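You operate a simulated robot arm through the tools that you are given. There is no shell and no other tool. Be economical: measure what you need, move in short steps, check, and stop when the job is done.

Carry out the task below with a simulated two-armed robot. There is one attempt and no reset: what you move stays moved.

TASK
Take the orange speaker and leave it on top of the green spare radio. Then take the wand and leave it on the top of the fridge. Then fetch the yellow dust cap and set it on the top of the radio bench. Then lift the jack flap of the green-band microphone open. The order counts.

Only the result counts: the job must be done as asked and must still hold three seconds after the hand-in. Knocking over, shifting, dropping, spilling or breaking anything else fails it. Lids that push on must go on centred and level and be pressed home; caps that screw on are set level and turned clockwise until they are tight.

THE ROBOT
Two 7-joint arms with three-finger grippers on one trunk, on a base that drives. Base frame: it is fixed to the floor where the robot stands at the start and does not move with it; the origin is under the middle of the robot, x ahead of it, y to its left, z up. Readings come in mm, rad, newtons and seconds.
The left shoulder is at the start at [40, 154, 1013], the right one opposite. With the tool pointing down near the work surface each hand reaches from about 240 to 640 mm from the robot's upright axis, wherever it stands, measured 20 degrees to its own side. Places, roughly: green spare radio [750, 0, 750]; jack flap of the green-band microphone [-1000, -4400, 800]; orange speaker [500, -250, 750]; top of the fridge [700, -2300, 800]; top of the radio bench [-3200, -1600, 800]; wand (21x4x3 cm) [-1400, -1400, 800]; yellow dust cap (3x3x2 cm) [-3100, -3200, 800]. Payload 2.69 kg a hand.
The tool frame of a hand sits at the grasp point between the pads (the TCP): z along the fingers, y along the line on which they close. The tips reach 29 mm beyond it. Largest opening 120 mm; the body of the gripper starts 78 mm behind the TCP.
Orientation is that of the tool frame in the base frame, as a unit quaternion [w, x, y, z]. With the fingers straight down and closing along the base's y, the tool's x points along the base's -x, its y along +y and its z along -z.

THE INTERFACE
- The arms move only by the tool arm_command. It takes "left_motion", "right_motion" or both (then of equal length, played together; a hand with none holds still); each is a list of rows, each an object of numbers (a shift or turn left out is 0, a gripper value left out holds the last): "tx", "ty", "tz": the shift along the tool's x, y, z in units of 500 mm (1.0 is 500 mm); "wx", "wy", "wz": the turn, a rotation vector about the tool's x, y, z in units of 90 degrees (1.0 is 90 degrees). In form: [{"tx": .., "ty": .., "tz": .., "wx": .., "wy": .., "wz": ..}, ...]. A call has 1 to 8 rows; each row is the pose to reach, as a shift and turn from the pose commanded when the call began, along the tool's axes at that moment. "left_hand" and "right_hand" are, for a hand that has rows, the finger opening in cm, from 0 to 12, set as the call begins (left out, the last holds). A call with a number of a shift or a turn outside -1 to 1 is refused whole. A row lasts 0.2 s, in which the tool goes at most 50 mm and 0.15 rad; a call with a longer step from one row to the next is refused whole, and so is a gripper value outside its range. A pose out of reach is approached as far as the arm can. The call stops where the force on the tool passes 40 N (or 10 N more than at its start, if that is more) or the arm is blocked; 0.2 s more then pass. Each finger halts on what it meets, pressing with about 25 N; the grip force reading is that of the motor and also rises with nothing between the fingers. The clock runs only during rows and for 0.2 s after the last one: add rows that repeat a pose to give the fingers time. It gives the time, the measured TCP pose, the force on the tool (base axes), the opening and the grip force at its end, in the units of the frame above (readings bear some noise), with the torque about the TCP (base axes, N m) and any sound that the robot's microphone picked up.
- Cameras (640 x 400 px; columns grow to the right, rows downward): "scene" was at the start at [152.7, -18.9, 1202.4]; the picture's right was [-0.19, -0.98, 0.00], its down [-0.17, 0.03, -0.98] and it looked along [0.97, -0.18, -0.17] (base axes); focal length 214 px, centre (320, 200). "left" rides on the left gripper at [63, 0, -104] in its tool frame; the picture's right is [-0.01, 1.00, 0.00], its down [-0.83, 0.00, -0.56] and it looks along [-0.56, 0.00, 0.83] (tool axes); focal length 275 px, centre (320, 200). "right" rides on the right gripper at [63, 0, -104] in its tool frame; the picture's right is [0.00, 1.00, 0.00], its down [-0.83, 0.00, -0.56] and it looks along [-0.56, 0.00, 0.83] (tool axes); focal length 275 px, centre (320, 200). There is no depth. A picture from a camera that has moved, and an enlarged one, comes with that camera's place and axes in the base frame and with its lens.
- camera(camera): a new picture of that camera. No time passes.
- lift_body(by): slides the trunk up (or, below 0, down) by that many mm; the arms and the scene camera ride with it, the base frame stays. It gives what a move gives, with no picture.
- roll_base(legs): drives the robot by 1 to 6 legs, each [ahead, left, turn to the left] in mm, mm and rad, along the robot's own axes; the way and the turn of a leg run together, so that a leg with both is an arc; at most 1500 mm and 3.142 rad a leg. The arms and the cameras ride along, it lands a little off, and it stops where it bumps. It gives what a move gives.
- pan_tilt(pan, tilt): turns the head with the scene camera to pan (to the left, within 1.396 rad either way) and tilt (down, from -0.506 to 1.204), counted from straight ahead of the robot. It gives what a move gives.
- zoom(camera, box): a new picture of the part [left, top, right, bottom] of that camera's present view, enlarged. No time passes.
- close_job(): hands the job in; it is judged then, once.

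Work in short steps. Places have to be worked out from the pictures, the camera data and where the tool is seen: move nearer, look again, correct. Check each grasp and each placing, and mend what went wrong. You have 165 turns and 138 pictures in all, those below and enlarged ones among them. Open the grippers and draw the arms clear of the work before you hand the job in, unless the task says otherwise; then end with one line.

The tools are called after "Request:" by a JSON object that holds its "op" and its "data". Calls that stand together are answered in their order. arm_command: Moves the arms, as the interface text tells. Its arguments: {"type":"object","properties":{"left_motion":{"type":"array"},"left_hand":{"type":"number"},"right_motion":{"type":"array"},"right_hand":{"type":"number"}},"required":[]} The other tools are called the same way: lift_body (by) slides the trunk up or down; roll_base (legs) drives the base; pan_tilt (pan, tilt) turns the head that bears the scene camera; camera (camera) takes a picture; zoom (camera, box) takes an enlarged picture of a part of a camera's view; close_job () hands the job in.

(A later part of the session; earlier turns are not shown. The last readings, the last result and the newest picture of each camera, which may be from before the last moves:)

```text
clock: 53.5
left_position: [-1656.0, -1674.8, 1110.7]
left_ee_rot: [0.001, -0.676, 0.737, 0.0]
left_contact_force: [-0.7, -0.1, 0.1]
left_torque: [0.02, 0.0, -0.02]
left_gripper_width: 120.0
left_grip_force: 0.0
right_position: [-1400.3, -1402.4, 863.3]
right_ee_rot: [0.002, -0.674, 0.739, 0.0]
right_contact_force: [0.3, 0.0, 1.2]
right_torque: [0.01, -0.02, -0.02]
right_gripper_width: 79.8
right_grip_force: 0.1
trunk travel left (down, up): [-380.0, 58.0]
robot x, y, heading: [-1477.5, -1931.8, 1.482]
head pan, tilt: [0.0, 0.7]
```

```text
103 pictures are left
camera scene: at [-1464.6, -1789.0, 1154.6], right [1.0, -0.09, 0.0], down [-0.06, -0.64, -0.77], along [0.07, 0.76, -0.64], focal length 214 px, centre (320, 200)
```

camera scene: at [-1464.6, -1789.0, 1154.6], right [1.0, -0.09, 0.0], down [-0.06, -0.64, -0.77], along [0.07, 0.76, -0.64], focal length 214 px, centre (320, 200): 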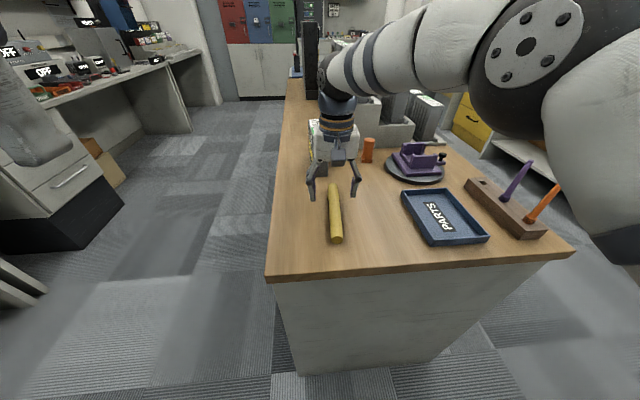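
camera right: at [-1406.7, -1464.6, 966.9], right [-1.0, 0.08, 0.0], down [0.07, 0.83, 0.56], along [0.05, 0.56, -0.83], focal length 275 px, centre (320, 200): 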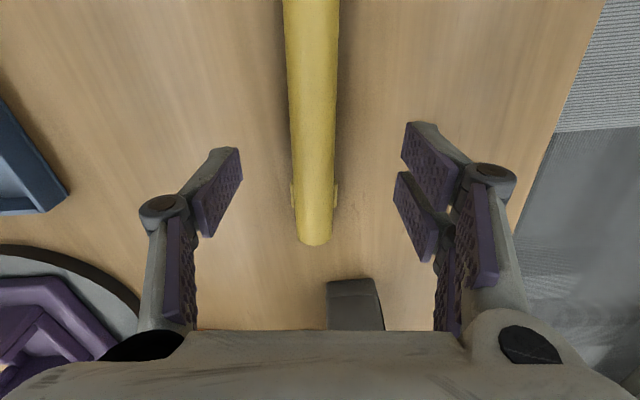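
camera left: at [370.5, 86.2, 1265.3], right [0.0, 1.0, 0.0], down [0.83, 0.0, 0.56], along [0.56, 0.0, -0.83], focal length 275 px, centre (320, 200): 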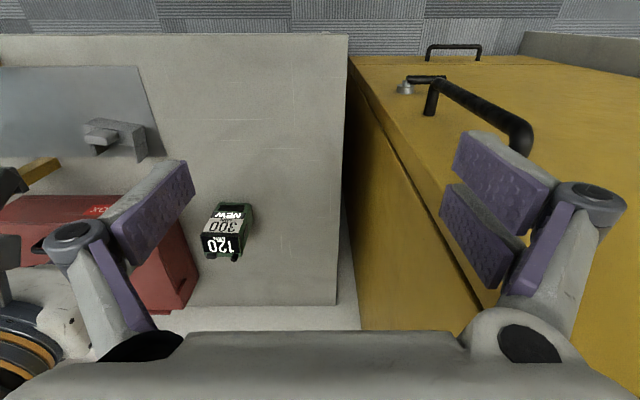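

Aligned. I lower cautiously around the tube.

Request:
{"op": "arm_command", "data": {"right_motion": [{"ty": -0.006, "tz": 0.05}, {"ty": -0.006, "tz": 0.08}, {"ty": -0.006, "tz": 0.1}, {"ty": -0.006, "tz": 0.11}, {"ty": -0.006, "tz": 0.115}]}}

Request:
{"op": "zoom", "data": {"camera": "scene", "box": [280, 140, 400, 260]}}

Request:
{"op": "camera", "data": {"camera": "right"}}

```text
clock: 54.3
left_position: [-1656.9, -1677.9, 1112.7]
left_ee_rot: [0.003, -0.675, 0.738, 0.003]
left_contact_force: [-0.1, -0.1, -0.2]
left_torque: [0.01, 0.06, 0.02]
left_gripper_width: 119.9
left_grip_force: 0.0
right_position: [-1395.7, -1399.5, 830.3]
right_ee_rot: [0.007, -0.674, 0.739, 0.014]
right_contact_force: [-3.0, 3.7, 26.3]
right_torque: [-1.0, -0.28, 0.03]
right_gripper_width: 25.8
right_grip_force: 22.3
trunk travel left (down, up): [-380.0, 58.0]
robot x, y, heading: [-1481.5, -1935.0, 1.48]
head pan, tilt: [0.0, 0.7]
stopped in row 4 (right hand): the force on the tool passed its limit at 52 N (the readings are from after the stop); the commanded pose is now the measured one
```

```text
3.33 times, centred on (340, 200) of scene
camera zoom: at [-1464.8, -1793.0, 1156.1], right [1.0, -0.09, 0.0], down [-0.06, -0.64, -0.77], along [0.07, 0.76, -0.64], focal length 715 px, centre (253, 200)
```

zoom: 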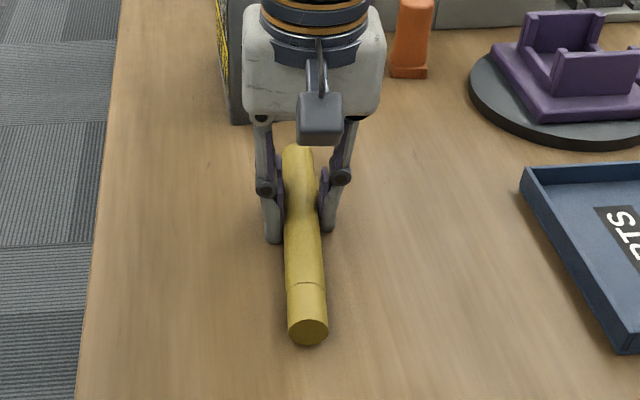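

```text
101 pictures are left
camera right: at [-1401.4, -1465.4, 931.2], right [-1.0, 0.09, 0.01], down [0.08, 0.81, 0.58], along [0.04, 0.58, -0.82], focal length 275 px, centre (320, 200)
```

right: 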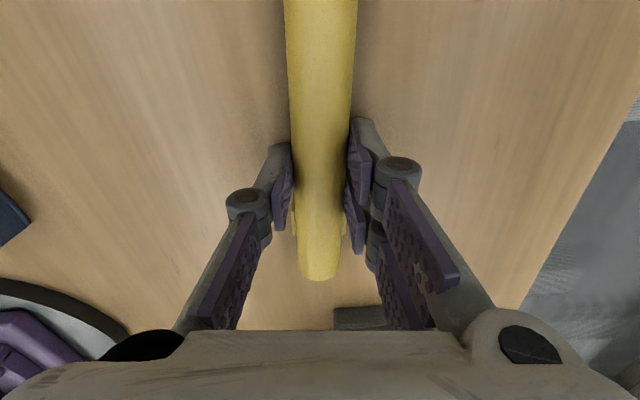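

The tips met the counter (z≈801) and the reading says the fingers are shut on the tube at 26 mm. I ease up 3 mm while commanding an explicit grip.

Request:
{"op": "arm_command", "data": {"right_motion": [{"tz": -0.006}, {"tz": -0.006}, {"tz": -0.006}], "right_hand": 1}}

Request:
{"op": "camera", "data": {"camera": "right"}}

```text
clock: 54.6
left_position: [-1656.8, -1678.3, 1112.7]
left_ee_rot: [0.002, -0.675, 0.738, 0.002]
left_contact_force: [0.0, 0.6, -0.9]
left_torque: [-0.01, 0.01, 0.01]
left_gripper_width: 120.1
left_grip_force: 0.1
right_position: [-1395.9, -1400.1, 828.8]
right_ee_rot: [0.007, -0.674, 0.739, 0.013]
right_contact_force: [1.1, -10.1, 30.3]
right_torque: [-0.83, 0.1, 0.08]
right_gripper_width: 24.7
right_grip_force: 25.0
trunk travel left (down, up): [-380.0, 58.0]
robot x, y, heading: [-1480.4, -1927.9, 1.478]
head pan, tilt: [0.0, 0.7]
stopped in row 1 (right hand): the force on the tool passed its limit at 54 N (the readings are from after the stop); the commanded pose is now the measured one
```

```text
100 pictures are left
camera right: at [-1401.1, -1465.0, 931.0], right [-1.0, 0.09, 0.01], down [0.08, 0.81, 0.58], along [0.04, 0.58, -0.82], focal length 275 px, centre (320, 200)
```

right: 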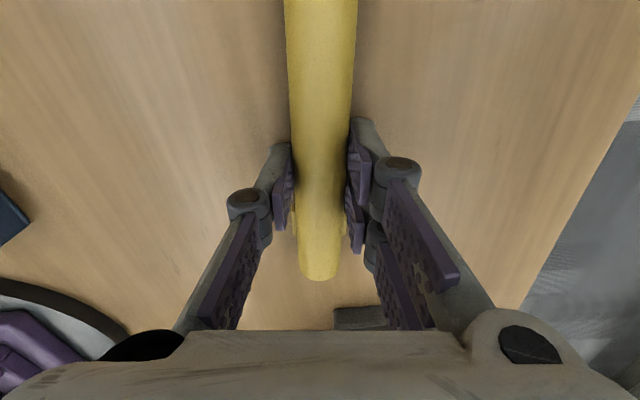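

Still pressed on the table; I lift 10 mm in one step.

Request:
{"op": "arm_command", "data": {"right_motion": [{"tz": -0.02}, {"tz": -0.03}, {"tz": -0.03}], "right_hand": 1}}

Request:
{"op": "camera", "data": {"camera": "right"}}

Request:
{"op": "zoom", "data": {"camera": "scene", "box": [280, 140, 400, 260]}}

```text
clock: 55.4
left_position: [-1656.6, -1674.2, 1110.5]
left_ee_rot: [0.0, -0.675, 0.738, 0.001]
left_contact_force: [-0.1, 0.5, 0.0]
left_torque: [0.0, 0.0, -0.01]
left_gripper_width: 120.1
left_grip_force: 0.0
right_position: [-1393.7, -1397.4, 839.2]
right_ee_rot: [0.005, -0.674, 0.739, 0.01]
right_contact_force: [0.2, 0.7, -0.5]
right_torque: [0.0, -0.02, 0.01]
right_gripper_width: 24.7
right_grip_force: 24.9
trunk travel left (down, up): [-380.0, 58.0]
robot x, y, heading: [-1477.9, -1935.4, 1.478]
head pan, tilt: [0.0, 0.7]
```

```text
99 pictures are left
camera right: at [-1400.4, -1462.6, 942.1], right [-1.0, 0.09, 0.01], down [0.08, 0.82, 0.57], along [0.04, 0.57, -0.82], focal length 275 px, centre (320, 200)
```

right: 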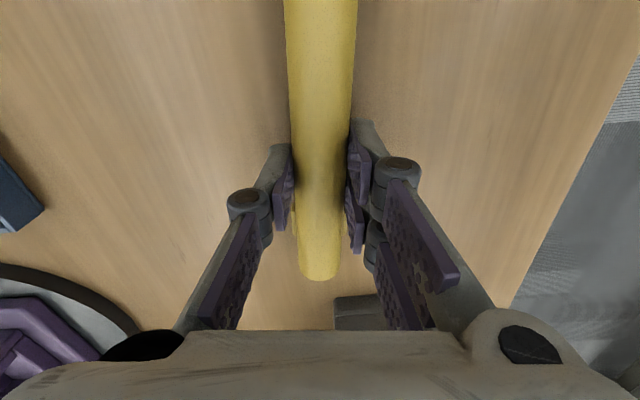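

```text
3.33 times, centred on (340, 200) of scene
camera zoom: at [-1464.5, -1788.6, 1154.3], right [1.0, -0.09, 0.0], down [-0.06, -0.64, -0.76], along [0.07, 0.76, -0.64], focal length 715 px, centre (253, 200)
```

zoom: 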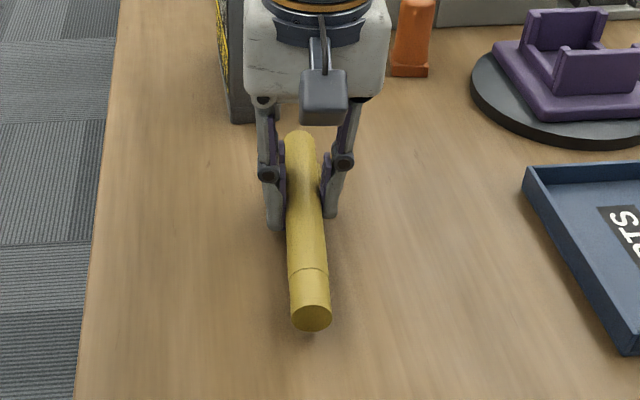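

The wand is lifted and level. I raise and draw it back, then roll away from the counter and turn toward +x for the fridge.

Request:
{"op": "arm_command", "data": {"right_motion": [{"tz": -0.08}, {"tz": -0.16}, {"tz": -0.24, "tx": 0.03}, {"tz": -0.3, "tx": 0.08}, {"tz": -0.33, "tx": 0.14}, {"tz": -0.33, "tx": 0.2}, {"tz": -0.33, "tx": 0.26}], "right_hand": 1}}

Request:
{"op": "roll_base", "data": {"legs": [[-300, 0, 0], [0, 0, -1.48]]}}

Request:
{"op": "pan_tilt", "data": {"pan": 0.0, "tilt": 0.3}}

Request:
{"op": "camera", "data": {"camera": "scene"}}

```text
clock: 57.0
left_position: [-1656.4, -1674.9, 1110.7]
left_ee_rot: [0.0, -0.675, 0.738, 0.001]
left_contact_force: [0.2, 0.3, -1.0]
left_torque: [0.02, 0.02, -0.02]
left_gripper_width: 119.9
left_grip_force: 0.0
right_position: [-1409.5, -1531.8, 1000.8]
right_ee_rot: [0.006, -0.674, 0.738, 0.011]
right_contact_force: [0.4, -0.1, -1.7]
right_torque: [0.01, 0.03, 0.0]
right_gripper_width: 24.6
right_grip_force: 24.9
trunk travel left (down, up): [-380.0, 58.0]
robot x, y, heading: [-1477.9, -1934.5, 1.48]
head pan, tilt: [0.0, 0.7]
```

```text
clock: 62.6
left_position: [-1263.1, -2031.8, 1110.9]
left_ee_rot: [0.0, 0.003, 1.0, 0.0]
left_contact_force: [0.1, 0.0, -1.4]
left_torque: [-0.01, 0.01, 0.01]
left_gripper_width: 120.0
left_grip_force: 0.1
right_position: [-1100.4, -2265.5, 999.6]
right_ee_rot: [0.01, 0.004, 1.0, 0.005]
right_contact_force: [0.7, -0.2, -0.2]
right_torque: [-0.01, 0.0, 0.01]
right_gripper_width: 24.4
right_grip_force: 25.0
trunk travel left (down, up): [-380.0, 58.0]
robot x, y, heading: [-1506.4, -2230.8, -0.005]
head pan, tilt: [0.0, 0.7]
```

```text
clock: 63.5
left_position: [-1262.1, -2031.3, 1111.0]
left_ee_rot: [0.0, 0.002, 1.0, -0.001]
left_contact_force: [-0.3, 0.1, 0.4]
left_torque: [0.06, 0.0, -0.02]
left_gripper_width: 120.0
left_grip_force: 0.1
right_position: [-1100.5, -2265.9, 999.4]
right_ee_rot: [0.011, 0.005, 1.0, 0.005]
right_contact_force: [-0.3, 0.3, -1.1]
right_torque: [-0.05, -0.03, -0.01]
right_gripper_width: 24.8
right_grip_force: 24.5
trunk travel left (down, up): [-380.0, 58.0]
robot x, y, heading: [-1509.2, -2230.0, -0.007]
head pan, tilt: [0.0, 0.3]
```

```text
97 pictures are left
camera scene: at [-1350.8, -2233.1, 1190.5], right [-0.01, -1.0, 0.0], down [-0.3, 0.0, -0.96], along [0.95, -0.01, -0.3], focal length 214 px, centre (320, 200)
```

scene: 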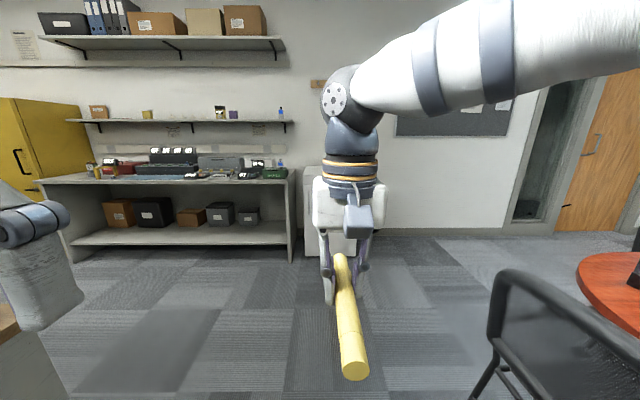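

The way ahead is clear; the white fridge is at the end of the bench. I roll ahead 1300 mm.

Request:
{"op": "roll_base", "data": {"legs": [[1300, 60, 0]]}}

Request:
{"op": "pan_tilt", "data": {"pan": 0.15, "tilt": 0.5}}

Request:
{"op": "camera", "data": {"camera": "scene"}}

Request:
{"op": "camera", "data": {"camera": "left"}}

```text
clock: 70.0
left_position: [21.9, -1956.6, 1109.9]
left_ee_rot: [0.001, -0.009, 1.0, 0.0]
left_contact_force: [0.1, -0.2, 0.3]
left_torque: [-0.01, 0.0, -0.01]
left_gripper_width: 119.7
left_grip_force: 0.0
right_position: [191.5, -2186.7, 1001.0]
right_ee_rot: [0.011, -0.008, 1.0, 0.004]
right_contact_force: [-0.5, -0.2, -0.1]
right_torque: [0.02, -0.01, -0.01]
right_gripper_width: 24.7
right_grip_force: 24.8
trunk travel left (down, up): [-380.0, 58.0]
robot x, y, heading: [-215.9, -2164.8, 0.023]
head pan, tilt: [0.0, 0.3]
```

```text
clock: 70.7
left_position: [23.0, -1956.8, 1110.8]
left_ee_rot: [0.001, -0.01, 1.0, 0.0]
left_contact_force: [-0.5, -0.2, 0.4]
left_torque: [0.01, -0.03, -0.01]
left_gripper_width: 120.2
left_grip_force: 0.1
right_position: [190.9, -2186.4, 999.7]
right_ee_rot: [0.01, -0.008, 1.0, 0.004]
right_contact_force: [0.5, -0.4, -1.0]
right_torque: [-0.01, -0.02, 0.0]
right_gripper_width: 24.6
right_grip_force: 25.2
trunk travel left (down, up): [-380.0, 58.0]
robot x, y, heading: [-215.3, -2160.6, 0.017]
head pan, tilt: [0.15, 0.499]
```

```text
96 pictures are left
camera scene: at [-63.9, -2146.8, 1172.2], right [0.17, -0.99, 0.0], down [-0.47, -0.08, -0.88], along [0.87, 0.15, -0.48], focal length 214 px, centre (320, 200)
```

scene: 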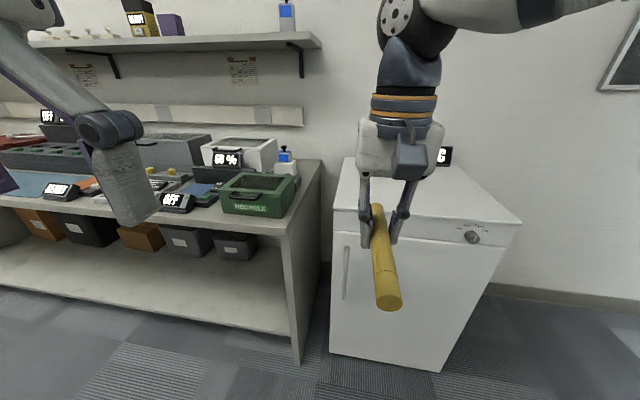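

```text
95 pictures are left
camera left: at [-41.1, -1959.2, 1213.7], right [-0.02, 1.0, 0.0], down [0.83, 0.01, 0.56], along [0.56, 0.01, -0.83], focal length 275 px, centre (320, 200)
```

left: 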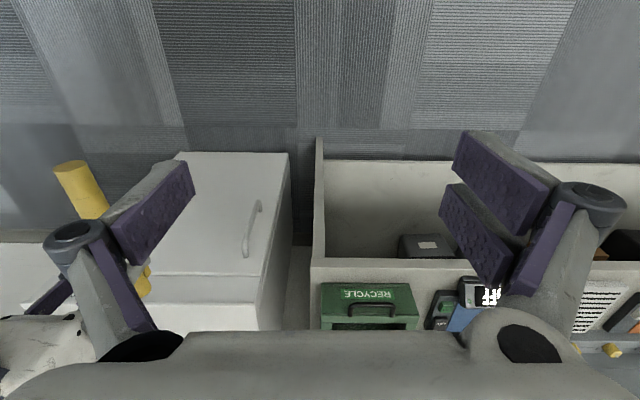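

Fridge top: front edge x≈525, z≈815, y from -2640 to -2090. I roll 340 mm ahead.

Request:
{"op": "roll_base", "data": {"legs": [[340, 0, 0]]}}

Request:
{"op": "arm_command", "data": {"right_motion": [{"tx": -0.04, "ty": -0.04, "tz": 0.04}, {"tx": -0.08, "ty": -0.08, "tz": 0.08}, {"tx": -0.12, "ty": -0.12, "tz": 0.12}, {"tx": -0.18, "ty": -0.16, "tz": 0.16}, {"tx": -0.24, "ty": -0.18, "tz": 0.2}, {"tx": -0.28, "ty": -0.18, "tz": 0.2}], "right_hand": 1}}

Request:
{"op": "camera", "data": {"camera": "scene"}}

Request:
{"op": "camera", "data": {"camera": "right"}}

```text
clock: 73.0
left_position: [371.7, -1951.1, 1111.6]
left_ee_rot: [0.0, -0.009, 1.0, 0.0]
left_contact_force: [0.5, -0.3, -0.9]
left_torque: [-0.01, 0.03, 0.03]
left_gripper_width: 119.8
left_grip_force: 0.0
right_position: [540.4, -2181.3, 998.9]
right_ee_rot: [0.011, -0.007, 1.0, 0.005]
right_contact_force: [0.1, -0.6, -1.2]
right_torque: [0.03, 0.0, 0.0]
right_gripper_width: 24.5
right_grip_force: 25.2
trunk travel left (down, up): [-380.0, 58.0]
robot x, y, heading: [129.8, -2156.2, 0.016]
head pan, tilt: [0.15, 0.499]
```

```text
clock: 74.4
left_position: [371.1, -1950.6, 1110.5]
left_ee_rot: [0.001, -0.009, 1.0, -0.001]
left_contact_force: [-0.7, 0.0, -0.4]
left_torque: [0.03, -0.01, -0.03]
left_gripper_width: 120.0
left_grip_force: 0.1
right_position: [683.3, -2268.2, 903.6]
right_ee_rot: [0.011, -0.005, 1.0, 0.004]
right_contact_force: [0.3, 0.3, -0.3]
right_torque: [0.01, 0.02, 0.0]
right_gripper_width: 24.4
right_grip_force: 24.8
trunk travel left (down, up): [-380.0, 58.0]
robot x, y, heading: [134.9, -2156.5, 0.02]
head pan, tilt: [0.15, 0.499]
```

```text
94 pictures are left
camera scene: at [285.1, -2141.1, 1172.1], right [0.17, -0.99, 0.0], down [-0.47, -0.08, -0.88], along [0.87, 0.14, -0.48], focal length 214 px, centre (320, 200)
```

scene: 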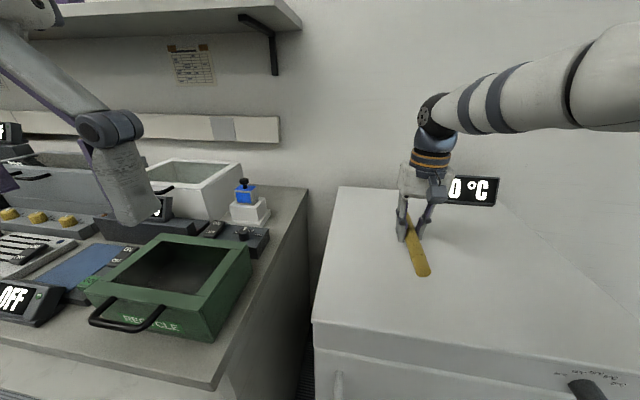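

```text
93 pictures are left
camera right: at [617.4, -2270.1, 1006.9], right [-0.02, 1.0, 0.01], down [0.82, 0.01, 0.57], along [0.57, 0.02, -0.82], focal length 275 px, centre (320, 200)
```

right: 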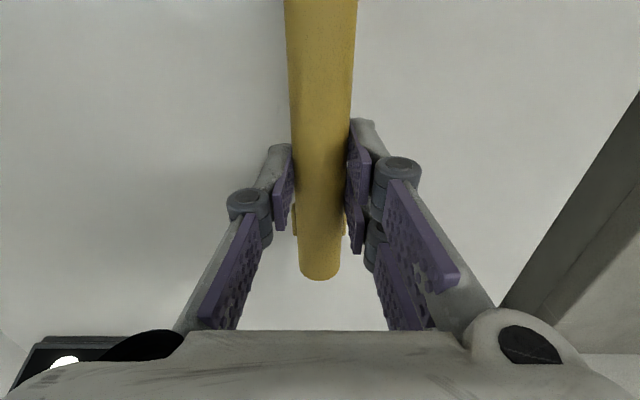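

Placement spot is free. I lower in small 4 mm rows until contact.

Request:
{"op": "arm_command", "data": {"right_motion": [{"tz": 0.02}, {"tz": 0.03}, {"tz": 0.036}, {"tz": 0.042}, {"tz": 0.048}, {"tz": 0.054}, {"tz": 0.06}, {"tz": 0.066}], "right_hand": 1}}

```text
clock: 76.1
left_position: [367.9, -1951.9, 1112.3]
left_ee_rot: [0.002, -0.009, 1.0, 0.0]
left_contact_force: [0.1, -1.0, 0.4]
left_torque: [-0.01, -0.05, 0.03]
left_gripper_width: 119.9
left_grip_force: 0.1
right_position: [683.1, -2269.4, 879.5]
right_ee_rot: [0.017, -0.006, 1.0, 0.005]
right_contact_force: [-10.0, -1.7, 25.2]
right_torque: [0.16, 1.01, 0.12]
right_gripper_width: 24.6
right_grip_force: 24.8
trunk travel left (down, up): [-380.0, 58.0]
robot x, y, heading: [127.4, -2153.9, 0.016]
head pan, tilt: [0.15, 0.499]
stopped in row 8 (right hand): the force on the tool passed its limit at 45 N (the readings are from after the stop); the commanded pose is now the measured one
```

Request:
{"op": "zoom", "data": {"camera": "scene", "box": [370, 160, 470, 300]}}

Request:
{"op": "camera", "data": {"camera": "left"}}

```text
2.86 times, centred on (420, 230) of scene
camera zoom: at [281.8, -2141.2, 1172.6], right [0.16, -0.99, 0.0], down [-0.47, -0.08, -0.88], along [0.87, 0.14, -0.48], focal length 613 px, centre (34, 114)
```

zoom: 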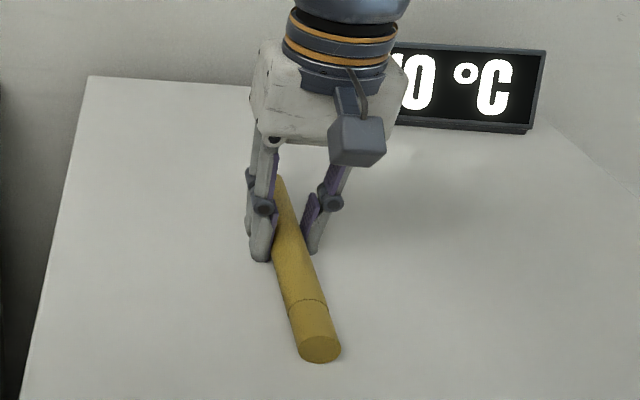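

```text
91 pictures are left
camera left: at [305.1, -1953.6, 1214.2], right [-0.01, 1.0, 0.0], down [0.83, 0.01, 0.56], along [0.56, 0.01, -0.83], focal length 275 px, centre (320, 200)
```

left: 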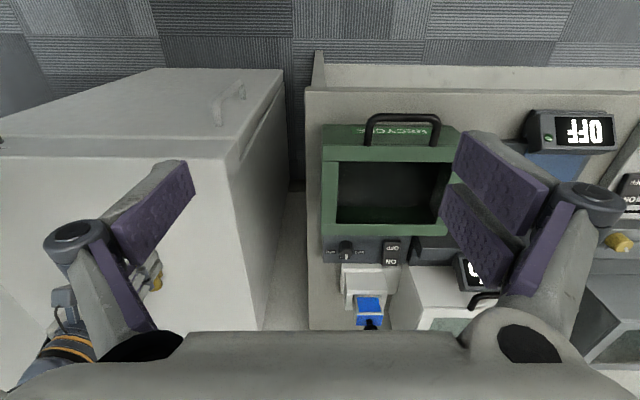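

The near end touches first (2° pitch). I level the tool, then ease down a bit.

Request:
{"op": "arm_command", "data": {"right_motion": [{"wy": 0.011}, {"wy": 0.022}, {"wy": 0.022, "tz": 0.004}], "right_hand": 1}}

```text
clock: 77.0
left_position: [368.3, -1950.3, 1111.4]
left_ee_rot: [0.002, -0.009, 1.0, 0.0]
left_contact_force: [0.1, 0.6, 0.0]
left_torque: [-0.02, 0.04, 0.03]
left_gripper_width: 120.1
left_grip_force: 0.1
right_position: [684.3, -2269.3, 878.6]
right_ee_rot: [0.003, -0.006, 1.0, 0.004]
right_contact_force: [-9.0, -0.4, 23.4]
right_torque: [-0.43, 0.34, -0.21]
right_gripper_width: 24.6
right_grip_force: 24.5
trunk travel left (down, up): [-380.0, 58.0]
robot x, y, heading: [133.6, -2158.7, 0.013]
head pan, tilt: [0.15, 0.499]
stopped in row 3 (right hand): the force on the tool passed its limit at 41 N (the readings are from after the stop); the commanded pose is now the measured one
```

Level and resting. I open the hand and lift off.

Request:
{"op": "arm_command", "data": {"right_motion": [{"tz": -0.002}, {"tz": -0.002}, {"tz": -0.002}], "right_hand": 5}}

Request:
{"op": "arm_command", "data": {"right_motion": [{"tz": -0.03}, {"tz": -0.1}, {"tz": -0.18}, {"tz": -0.24, "tx": 0.04}, {"tz": -0.28, "tx": 0.1}, {"tz": -0.28, "tx": 0.18}], "right_hand": 6}}

Request:
{"op": "camera", "data": {"camera": "scene"}}

```text
clock: 77.8
left_position: [368.8, -1951.2, 1110.6]
left_ee_rot: [0.001, -0.009, 1.0, 0.0]
left_contact_force: [0.8, 0.0, -0.5]
left_torque: [-0.02, 0.02, 0.04]
left_gripper_width: 120.1
left_grip_force: 0.0
right_position: [686.9, -2269.8, 877.7]
right_ee_rot: [0.001, -0.006, 1.0, 0.006]
right_contact_force: [-1.5, -1.2, 11.5]
right_torque: [-0.04, 0.02, -0.01]
right_gripper_width: 51.6
right_grip_force: 5.7
trunk travel left (down, up): [-380.0, 58.0]
robot x, y, heading: [129.7, -2156.0, 0.014]
head pan, tilt: [0.15, 0.499]
```

```text
clock: 79.2
left_position: [372.4, -1953.9, 1110.6]
left_ee_rot: [0.001, -0.008, 1.0, 0.001]
left_contact_force: [0.1, -0.1, -0.2]
left_torque: [0.04, 0.01, 0.06]
left_gripper_width: 119.7
left_grip_force: 0.0
right_position: [593.8, -2274.4, 1015.9]
right_ee_rot: [0.0, -0.006, 1.0, 0.006]
right_contact_force: [-0.1, 0.0, -0.7]
right_torque: [0.04, -0.01, 0.01]
right_gripper_width: 60.2
right_grip_force: 0.0
trunk travel left (down, up): [-380.0, 58.0]
robot x, y, heading: [127.7, -2154.0, 0.018]
head pan, tilt: [0.15, 0.499]
```

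```text
90 pictures are left
camera scene: at [284.7, -2142.8, 1172.2], right [0.16, -0.99, 0.0], down [-0.47, -0.08, -0.88], along [0.87, 0.15, -0.48], focal length 214 px, centre (320, 200)
```

scene: 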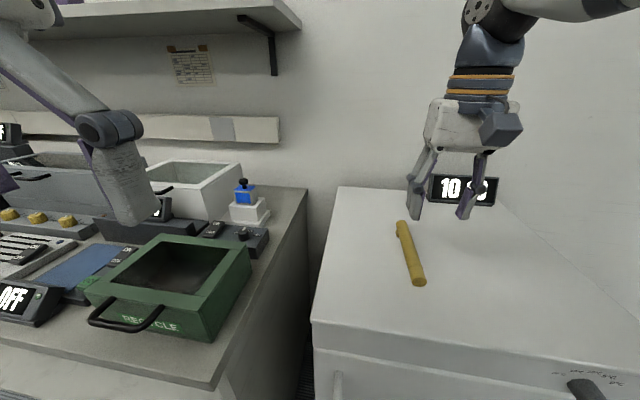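

The wand lies on the fridge. Now I retract, back off, turn around and head toward the far wall for the dust cap.

Request:
{"op": "arm_command", "data": {"right_motion": [{"tx": 0.08, "tz": -0.03}, {"tx": 0.16, "tz": -0.06}, {"tx": 0.24, "tz": -0.1}, {"tx": 0.3, "tz": -0.14}], "right_hand": 6}}

Request:
{"op": "roll_base", "data": {"legs": [[-500, 0, 0], [0, 0, 3.13], [1500, 0, 0], [300, 0, 0]]}}

Request:
{"op": "pan_tilt", "data": {"pan": 0.2, "tilt": 0.3}}

Request:
{"op": "camera", "data": {"camera": "scene"}}

```text
clock: 80.2
left_position: [371.9, -1951.3, 1111.2]
left_ee_rot: [0.001, -0.009, 1.0, 0.0]
left_contact_force: [0.3, -0.2, 0.5]
left_torque: [0.0, 0.02, -0.01]
left_gripper_width: 120.3
left_grip_force: 0.1
right_position: [447.1, -2275.6, 1086.0]
right_ee_rot: [0.002, -0.005, 1.0, 0.004]
right_contact_force: [0.3, 0.2, 0.2]
right_torque: [0.02, 0.02, 0.01]
right_gripper_width: 60.1
right_grip_force: 0.0
trunk travel left (down, up): [-380.0, 58.0]
robot x, y, heading: [133.1, -2155.6, 0.015]
head pan, tilt: [0.15, 0.499]
```

```text
clock: 99.4
left_position: [-2427.9, -2462.9, 1110.7]
left_ee_rot: [0.0, 1.0, 0.024, 0.001]
left_contact_force: [-0.2, 0.5, -0.7]
left_torque: [0.0, -0.03, 0.02]
left_gripper_width: 119.9
left_grip_force: 0.1
right_position: [-2513.9, -2141.1, 1084.5]
right_ee_rot: [0.004, 1.0, 0.021, -0.001]
right_contact_force: [-1.2, 0.8, 0.3]
right_torque: [-0.02, -0.04, 0.01]
right_gripper_width: 59.9
right_grip_force: 0.0
trunk travel left (down, up): [-380.0, 58.0]
robot x, y, heading: [-2195.2, -2252.1, -3.101]
head pan, tilt: [0.15, 0.499]
```

```text
clock: 100.2
left_position: [-2427.4, -2464.3, 1110.2]
left_ee_rot: [0.0, 1.0, 0.024, -0.001]
left_contact_force: [-0.6, 0.0, 0.4]
left_torque: [-0.03, 0.04, 0.03]
left_gripper_width: 120.2
left_grip_force: 0.1
right_position: [-2512.3, -2141.0, 1085.7]
right_ee_rot: [0.005, 1.0, 0.021, -0.001]
right_contact_force: [0.0, 0.7, 0.4]
right_torque: [0.02, -0.02, -0.01]
right_gripper_width: 60.1
right_grip_force: 0.0
trunk travel left (down, up): [-380.0, 58.0]
robot x, y, heading: [-2197.1, -2253.4, -3.099]
head pan, tilt: [0.201, 0.3]
```

```text
89 pictures are left
camera scene: at [-2346.9, -2278.6, 1190.5], right [-0.24, 0.97, 0.0], down [0.29, 0.07, -0.96], along [-0.93, -0.23, -0.3], focal length 214 px, centre (320, 200)
```

scene: 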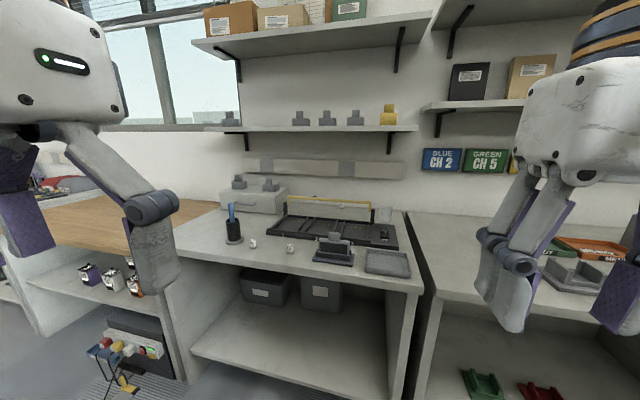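

The bench with the dust cap should be further left. I strafe left 850 mm and look.

Request:
{"op": "roll_base", "data": {"legs": [[0, 850, -0.04]]}}

Request:
{"op": "pan_tilt", "data": {"pan": 0.0, "tilt": 0.45}}

Request:
{"op": "camera", "data": {"camera": "scene"}}

```text
clock: 107.1
left_position: [-2418.5, -3306.5, 1110.8]
left_ee_rot: [0.0, 1.0, 0.0, -0.001]
left_contact_force: [-0.8, -0.5, -0.3]
left_torque: [0.01, -0.01, 0.01]
left_gripper_width: 119.9
left_grip_force: 0.1
right_position: [-2487.9, -2981.6, 1086.2]
right_ee_rot: [0.005, 1.0, -0.003, 0.0]
right_contact_force: [-0.1, 0.4, -0.4]
right_torque: [-0.01, -0.01, 0.0]
right_gripper_width: 60.0
right_grip_force: 0.1
trunk travel left (down, up): [-380.0, 58.0]
robot x, y, heading: [-2178.0, -3109.2, 3.134]
head pan, tilt: [0.201, 0.3]
```

```text
clock: 107.8
left_position: [-2418.9, -3307.0, 1111.1]
left_ee_rot: [0.0, 1.0, 0.0, -0.001]
left_contact_force: [0.9, -0.3, 0.6]
left_torque: [-0.02, 0.01, 0.0]
left_gripper_width: 120.0
left_grip_force: 0.1
right_position: [-2488.7, -2980.8, 1085.6]
right_ee_rot: [0.004, 1.0, -0.003, 0.0]
right_contact_force: [0.5, 0.5, 0.6]
right_torque: [-0.04, -0.01, -0.01]
right_gripper_width: 60.2
right_grip_force: 0.1
trunk travel left (down, up): [-380.0, 58.0]
robot x, y, heading: [-2178.6, -3109.1, 3.141]
head pan, tilt: [0.0, 0.45]
```

```text
88 pictures are left
camera scene: at [-2329.6, -3108.2, 1176.7], right [0.0, 1.0, 0.0], down [0.43, 0.0, -0.9], along [-0.9, 0.0, -0.43], focal length 214 px, centre (320, 200)
```

scene: 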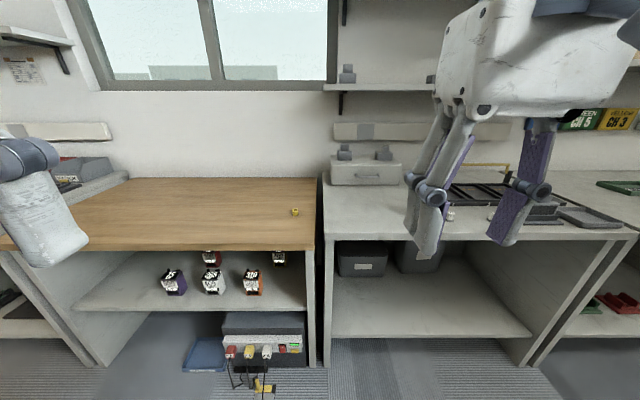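

Request:
{"op": "zoom", "data": {"camera": "scene", "box": [255, 180, 335, 250]}}

```text
5.71 times, centred on (295, 215) of scene
camera zoom: at [-2329.6, -3108.2, 1176.7], right [0.0, 1.0, 0.0], down [0.43, 0.0, -0.9], along [-0.9, 0.0, -0.43], focal length 1226 px, centre (463, 114)
```

zoom: 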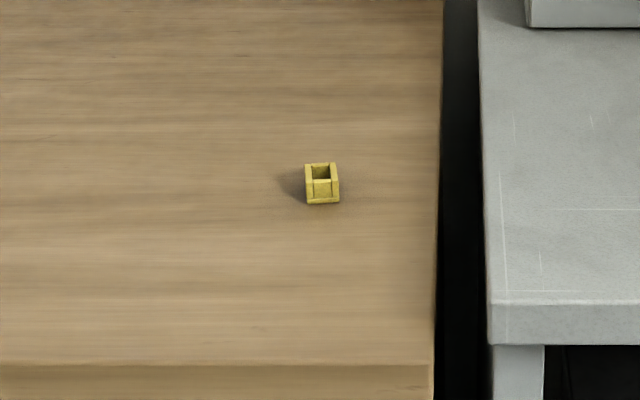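

The yellow dust cap is on the wooden bench at about [-3010,-3198,800]. I roll ahead 290 mm and bring the left hand over it.

Request:
{"op": "roll_base", "data": {"legs": [[290, 0, 0]]}}

Request:
{"op": "arm_command", "data": {"left_motion": [{"tx": -0.08, "ty": -0.03, "tz": 0.02}, {"tx": -0.16, "ty": -0.06, "tz": 0.05}, {"tx": -0.24, "ty": -0.1, "tz": 0.08}, {"tx": -0.32, "ty": -0.13, "tz": 0.12}, {"tx": -0.4, "ty": -0.17, "tz": 0.16}, {"tx": -0.45, "ty": -0.2, "tz": 0.22}], "left_hand": 7}}

Request:
{"op": "camera", "data": {"camera": "left"}}

Request:
{"op": "camera", "data": {"camera": "scene"}}

```text
clock: 109.9
left_position: [-2719.9, -3305.2, 1110.7]
left_ee_rot: [0.0, 1.0, -0.002, 0.0]
left_contact_force: [0.5, 0.2, -0.1]
left_torque: [0.02, -0.03, -0.02]
left_gripper_width: 120.0
left_grip_force: 0.0
right_position: [-2789.3, -2978.2, 1085.3]
right_ee_rot: [0.004, 1.0, -0.005, 0.0]
right_contact_force: [0.8, 0.0, -0.4]
right_torque: [-0.01, -0.03, -0.01]
right_gripper_width: 60.2
right_grip_force: 0.0
trunk travel left (down, up): [-380.0, 58.0]
robot x, y, heading: [-2476.6, -3110.7, 3.13]
head pan, tilt: [0.0, 0.45]
```

```text
clock: 111.3
left_position: [-2941.8, -3201.6, 997.3]
left_ee_rot: [0.0, 1.0, -0.003, -0.002]
left_contact_force: [-0.9, 1.1, -0.3]
left_torque: [-0.03, 0.03, -0.01]
left_gripper_width: 69.7
left_grip_force: 0.1
right_position: [-2788.2, -2976.9, 1086.0]
right_ee_rot: [0.004, 1.0, -0.005, -0.001]
right_contact_force: [-0.7, 0.0, -0.5]
right_torque: [0.0, 0.01, -0.02]
right_gripper_width: 59.9
right_grip_force: 0.1
trunk travel left (down, up): [-380.0, 58.0]
robot x, y, heading: [-2477.6, -3105.1, 3.137]
head pan, tilt: [0.0, 0.45]
```

```text
86 pictures are left
camera left: at [-2878.6, -3203.2, 1100.7], right [-0.01, -1.0, 0.0], down [-0.83, 0.01, 0.56], along [-0.56, 0.01, -0.83], focal length 275 px, centre (320, 200)
```

left: 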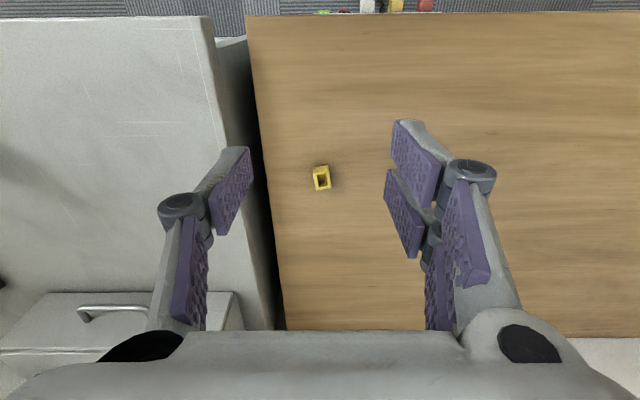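

```text
85 pictures are left
camera scene: at [-2629.6, -3105.7, 1176.5], right [0.01, 1.0, 0.0], down [0.44, 0.0, -0.9], along [-0.9, 0.01, -0.44], focal length 214 px, centre (320, 200)
```

scene: 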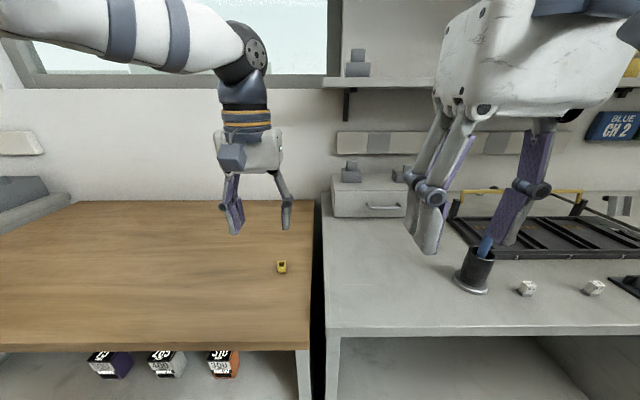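

Triangulation now gives the cap near [-3067,-3203], table z≈757. I move above it and look again.

Request:
{"op": "arm_command", "data": {"left_motion": [{"tx": -0.06, "tz": 0.05}, {"tx": -0.12, "tz": 0.1}, {"tx": -0.18, "tz": 0.15}, {"tx": -0.23, "tz": 0.2}, {"tx": -0.23, "tz": 0.25}], "left_hand": 6}}

Request:
{"op": "camera", "data": {"camera": "left"}}

Request:
{"op": "zoom", "data": {"camera": "scene", "box": [220, 200, 340, 300]}}

```text
clock: 112.5
left_position: [-3060.4, -3202.2, 874.5]
left_ee_rot: [0.0, 1.0, -0.004, -0.001]
left_contact_force: [0.3, -0.2, -0.9]
left_torque: [0.03, 0.01, 0.04]
left_gripper_width: 59.9
left_grip_force: 0.1
left hand out of reach, approached as far as the arm can: row 4
right_position: [-2786.8, -2978.5, 1086.1]
right_ee_rot: [0.004, 1.0, -0.005, -0.001]
right_contact_force: [-1.0, 0.9, 0.2]
right_torque: [0.0, 0.05, 0.02]
right_gripper_width: 60.0
right_grip_force: 0.0
trunk travel left (down, up): [-380.0, 58.0]
robot x, y, heading: [-2479.7, -3101.6, 3.139]
head pan, tilt: [0.0, 0.45]
```

```text
84 pictures are left
camera left: at [-2996.9, -3203.9, 977.6], right [-0.01, -1.0, 0.0], down [-0.83, 0.01, 0.56], along [-0.56, 0.01, -0.83], focal length 275 px, centre (320, 200)
```

left: 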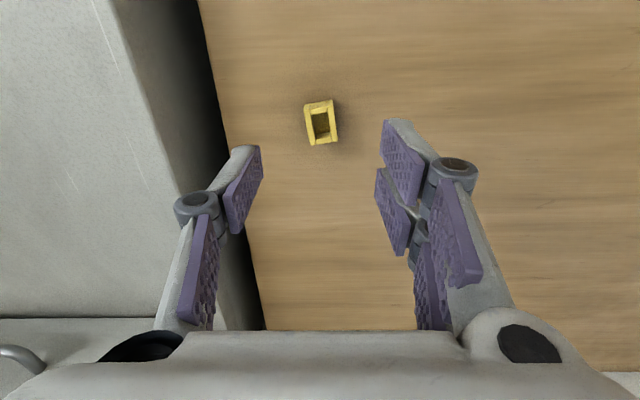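

```text
4.00 times, centred on (280, 250) of scene
camera zoom: at [-2629.1, -3105.9, 1176.7], right [0.01, 1.0, 0.0], down [0.44, 0.0, -0.9], along [-0.9, 0.01, -0.44], focal length 858 px, centre (480, 0)
```

zoom: 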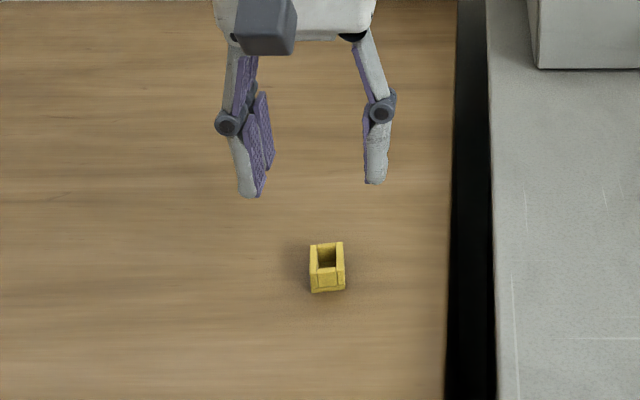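

Cap is right beneath the hand, table ≈761, cap turned about 6°. I rotate to match and lower with tips about 6 mm above the table.

Request:
{"op": "arm_command", "data": {"left_motion": [{"tx": 0.004, "ty": 0.003, "tz": 0.04, "wz": -0.07}, {"tx": 0.006, "ty": 0.003, "tz": 0.09, "wz": -0.07}, {"tx": 0.008, "ty": 0.003, "tz": 0.12, "wz": -0.07}, {"tx": 0.008, "ty": 0.003, "tz": 0.14, "wz": -0.07}, {"tx": 0.008, "ty": 0.003, "tz": 0.148, "wz": -0.07}], "left_hand": 5}}

Request:
{"op": "camera", "data": {"camera": "left"}}

Request:
{"op": "zoom", "data": {"camera": "scene", "box": [220, 200, 340, 300]}}

```text
clock: 113.7
left_position: [-3054.0, -3204.1, 802.6]
left_ee_rot: [0.0, 0.999, 0.052, -0.001]
left_contact_force: [-0.3, -0.1, 0.2]
left_torque: [0.01, -0.02, 0.01]
left_gripper_width: 49.9
left_grip_force: 0.0
right_position: [-2787.8, -2978.7, 1086.8]
right_ee_rot: [0.003, 1.0, -0.006, -0.001]
right_contact_force: [-0.5, 0.5, -0.1]
right_torque: [0.01, -0.01, -0.01]
right_gripper_width: 60.0
right_grip_force: 0.0
trunk travel left (down, up): [-380.0, 58.0]
robot x, y, heading: [-2474.1, -3105.6, 3.13]
head pan, tilt: [0.0, 0.45]
```

```text
82 pictures are left
camera left: at [-2991.4, -3198.6, 905.0], right [0.1, -1.0, 0.0], down [-0.83, -0.08, 0.56], along [-0.55, -0.06, -0.83], focal length 275 px, centre (320, 200)
```

left: 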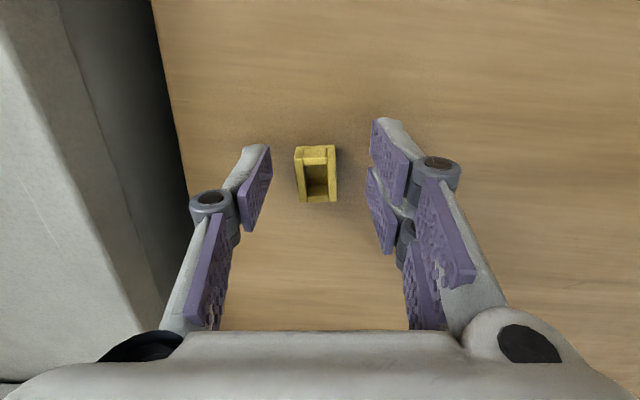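

```text
4.00 times, centred on (280, 250) of scene
camera zoom: at [-2629.2, -3105.9, 1176.6], right [0.01, 1.0, 0.0], down [0.44, 0.0, -0.9], along [-0.9, 0.01, -0.44], focal length 858 px, centre (480, 0)
```

zoom: 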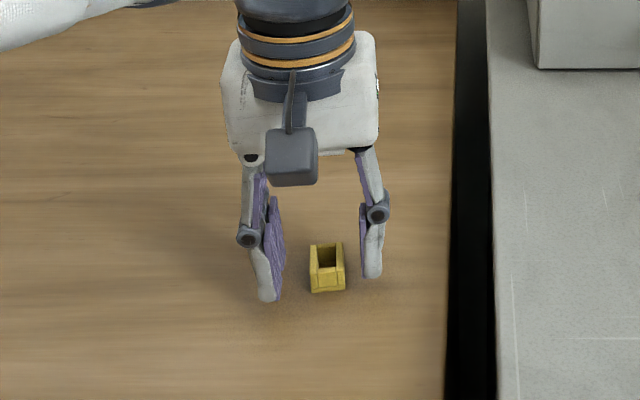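

Slight corrections (6 mm ahead, 2.5 mm sideways, 6 mm down), then I close.

Request:
{"op": "arm_command", "data": {"left_motion": [{"tx": -0.012, "ty": -0.005, "tz": 0.006}, {"tx": -0.012, "ty": -0.005, "tz": 0.012}, {"tx": -0.012, "ty": -0.005, "tz": 0.012}], "left_hand": 5}}

Request:
{"op": "arm_command", "data": {"left_motion": [{}, {}, {}], "left_hand": 0.8}}

Request:
{"op": "arm_command", "data": {"left_motion": [{"tz": -0.02}, {"tz": -0.06}, {"tz": -0.14}, {"tz": -0.22}], "left_hand": 0.8}}

Request:
{"op": "camera", "data": {"camera": "left"}}

```text
clock: 114.5
left_position: [-3059.0, -3200.1, 796.4]
left_ee_rot: [0.0, 0.999, 0.052, -0.001]
left_contact_force: [-0.3, -1.1, -0.3]
left_torque: [-0.02, -0.02, -0.03]
left_gripper_width: 50.0
left_grip_force: 0.0
right_position: [-2786.9, -2978.4, 1086.2]
right_ee_rot: [0.004, 1.0, -0.005, -0.001]
right_contact_force: [-0.2, 0.4, -0.8]
right_torque: [-0.01, 0.0, 0.02]
right_gripper_width: 60.1
right_grip_force: 0.1
trunk travel left (down, up): [-380.0, 58.0]
robot x, y, heading: [-2476.4, -3106.2, 3.134]
head pan, tilt: [0.0, 0.45]
```

```text
clock: 115.3
left_position: [-3060.6, -3202.0, 796.6]
left_ee_rot: [-0.001, 0.999, 0.052, -0.002]
left_contact_force: [-0.9, 0.0, 0.6]
left_torque: [-0.01, 0.01, -0.03]
left_gripper_width: 20.7
left_grip_force: 25.0
right_position: [-2787.2, -2977.1, 1085.7]
right_ee_rot: [0.005, 1.0, -0.005, -0.001]
right_contact_force: [-1.1, 0.2, -0.4]
right_torque: [0.02, 0.02, 0.02]
right_gripper_width: 60.1
right_grip_force: 0.1
trunk travel left (down, up): [-380.0, 58.0]
robot x, y, heading: [-2477.3, -3109.6, 3.131]
head pan, tilt: [0.0, 0.45]
```

```text
clock: 116.3
left_position: [-3054.6, -3202.2, 903.3]
left_ee_rot: [0.0, 0.999, 0.051, -0.001]
left_contact_force: [-0.3, -1.0, -0.6]
left_torque: [-0.03, 0.03, -0.02]
left_gripper_width: 20.9
left_grip_force: 24.6
left hand out of reach, approached as far as the arm can: row 4
right_position: [-2786.9, -2977.5, 1086.9]
right_ee_rot: [0.004, 1.0, -0.005, -0.001]
right_contact_force: [-0.2, -0.2, -0.1]
right_torque: [-0.01, 0.01, 0.01]
right_gripper_width: 59.9
right_grip_force: 0.0
trunk travel left (down, up): [-380.0, 58.0]
robot x, y, heading: [-2476.9, -3105.4, 3.134]
head pan, tilt: [0.0, 0.45]
```

```text
80 pictures are left
camera left: at [-2991.4, -3195.9, 1006.6], right [0.1, -1.0, 0.0], down [-0.83, -0.08, 0.56], along [-0.56, -0.06, -0.83], focal length 275 px, centre (320, 200)
```

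left: 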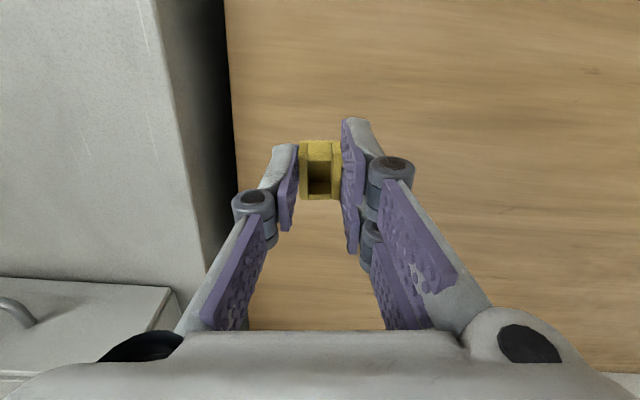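

Cap held. I retract the left arm, back off and strafe right to the radio bench.

Request:
{"op": "arm_command", "data": {"left_motion": [{"tx": 0.08, "tz": -0.06}, {"tx": 0.16, "tz": -0.12}, {"tx": 0.24, "tz": -0.18}, {"tx": 0.32, "tz": -0.22}, {"tx": 0.4, "tz": -0.24}], "left_hand": 0.8}}

Request:
{"op": "roll_base", "data": {"legs": [[-250, 0, 0], [0, -1400, 0]]}}

Request:
{"op": "camera", "data": {"camera": "scene"}}

```text
clock: 117.5
left_position: [-2853.4, -3183.3, 1024.1]
left_ee_rot: [0.001, 0.999, 0.052, -0.001]
left_contact_force: [0.6, 0.1, 0.8]
left_torque: [0.04, 0.02, -0.02]
left_gripper_width: 20.8
left_grip_force: 24.8
right_position: [-2786.5, -2979.3, 1087.2]
right_ee_rot: [0.005, 1.0, -0.005, -0.001]
right_contact_force: [0.3, -0.2, -0.3]
right_torque: [0.02, -0.01, 0.0]
right_gripper_width: 60.1
right_grip_force: 0.0
trunk travel left (down, up): [-380.0, 58.0]
robot x, y, heading: [-2479.2, -3106.4, 3.133]
head pan, tilt: [0.0, 0.45]
```

```text
clock: 130.0
left_position: [-2606.7, -1757.1, 1023.1]
left_ee_rot: [0.0, 0.998, 0.057, -0.001]
left_contact_force: [0.0, -0.2, 0.4]
left_torque: [0.02, -0.03, 0.04]
left_gripper_width: 21.1
left_grip_force: 24.9
right_position: [-2542.6, -1551.9, 1085.1]
right_ee_rot: [0.004, 1.0, 0.0, -0.001]
right_contact_force: [0.3, 0.0, -0.2]
right_torque: [0.01, 0.05, 0.01]
right_gripper_width: 60.2
right_grip_force: 0.2
trunk travel left (down, up): [-380.0, 58.0]
robot x, y, heading: [-2227.6, -1677.1, -3.137]
head pan, tilt: [0.0, 0.45]
```

```text
79 pictures are left
camera scene: at [-2382.0, -1677.6, 1176.6], right [0.0, 1.0, 0.0], down [0.44, 0.0, -0.9], along [-0.9, 0.0, -0.44], focal length 214 px, centre (320, 200)
```

scene: 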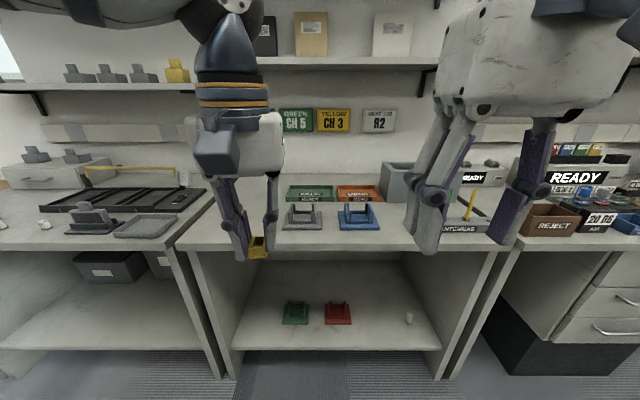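

The bench ahead spans y≈-2036…-1180, front edge x≈-2855: that's the radio bench (centre y≈-1600). There is free surface left of the gray cradle. I move closer.

Request:
{"op": "roll_base", "data": {"legs": [[200, 60, 0]]}}

Request:
{"op": "pan_tilt", "data": {"pan": 0.1, "tilt": 0.7}}

Request:
{"op": "camera", "data": {"camera": "scene"}}

Request:
{"op": "camera", "data": {"camera": "left"}}

```text
clock: 131.6
left_position: [-2798.6, -1818.3, 1023.3]
left_ee_rot: [0.0, 0.998, 0.056, -0.001]
left_contact_force: [-0.1, 0.6, -1.0]
left_torque: [-0.01, -0.05, 0.03]
left_gripper_width: 20.7
left_grip_force: 25.0
right_position: [-2734.1, -1613.0, 1085.1]
right_ee_rot: [0.005, 1.0, 0.0, -0.001]
right_contact_force: [-0.6, -0.6, 0.2]
right_torque: [0.01, -0.06, 0.0]
right_gripper_width: 60.2
right_grip_force: 0.0
trunk travel left (down, up): [-380.0, 58.0]
robot x, y, heading: [-2423.1, -1736.2, -3.139]
head pan, tilt: [0.0, 0.45]
```

```text
clock: 132.4
left_position: [-2800.4, -1818.3, 1024.1]
left_ee_rot: [0.0, 0.998, 0.057, -0.001]
left_contact_force: [0.1, 0.0, 0.3]
left_torque: [-0.02, 0.01, 0.04]
left_gripper_width: 20.7
left_grip_force: 25.2
right_position: [-2734.3, -1612.2, 1086.8]
right_ee_rot: [0.005, 1.0, 0.0, -0.001]
right_contact_force: [-0.5, -1.1, 0.2]
right_torque: [-0.01, 0.01, 0.0]
right_gripper_width: 60.3
right_grip_force: 0.0
trunk travel left (down, up): [-380.0, 58.0]
robot x, y, heading: [-2421.4, -1735.4, -3.144]
head pan, tilt: [0.099, 0.7]
```

```text
78 pictures are left
camera scene: at [-2567.1, -1746.6, 1154.5], right [-0.1, 0.99, 0.0], down [0.64, 0.07, -0.77], along [-0.76, -0.08, -0.64], focal length 214 px, centre (320, 200)
```

scene: 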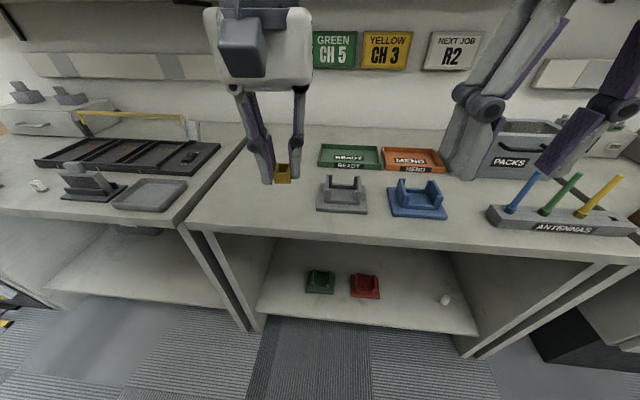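

```text
77 pictures are left
camera left: at [-2736.6, -1812.8, 1126.8], right [0.11, -0.99, 0.0], down [-0.83, -0.09, 0.56], along [-0.55, -0.06, -0.83], focal length 275 px, centre (320, 200)
```

left: 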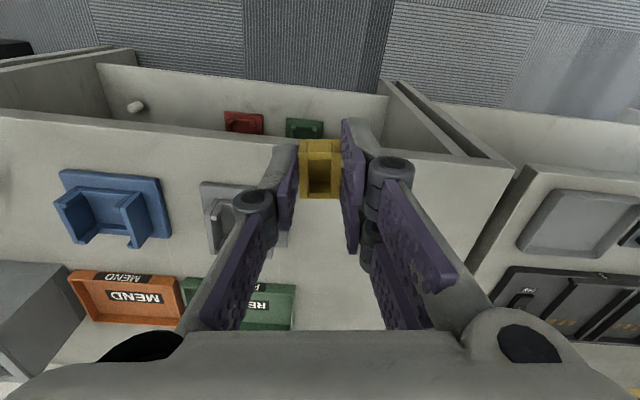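

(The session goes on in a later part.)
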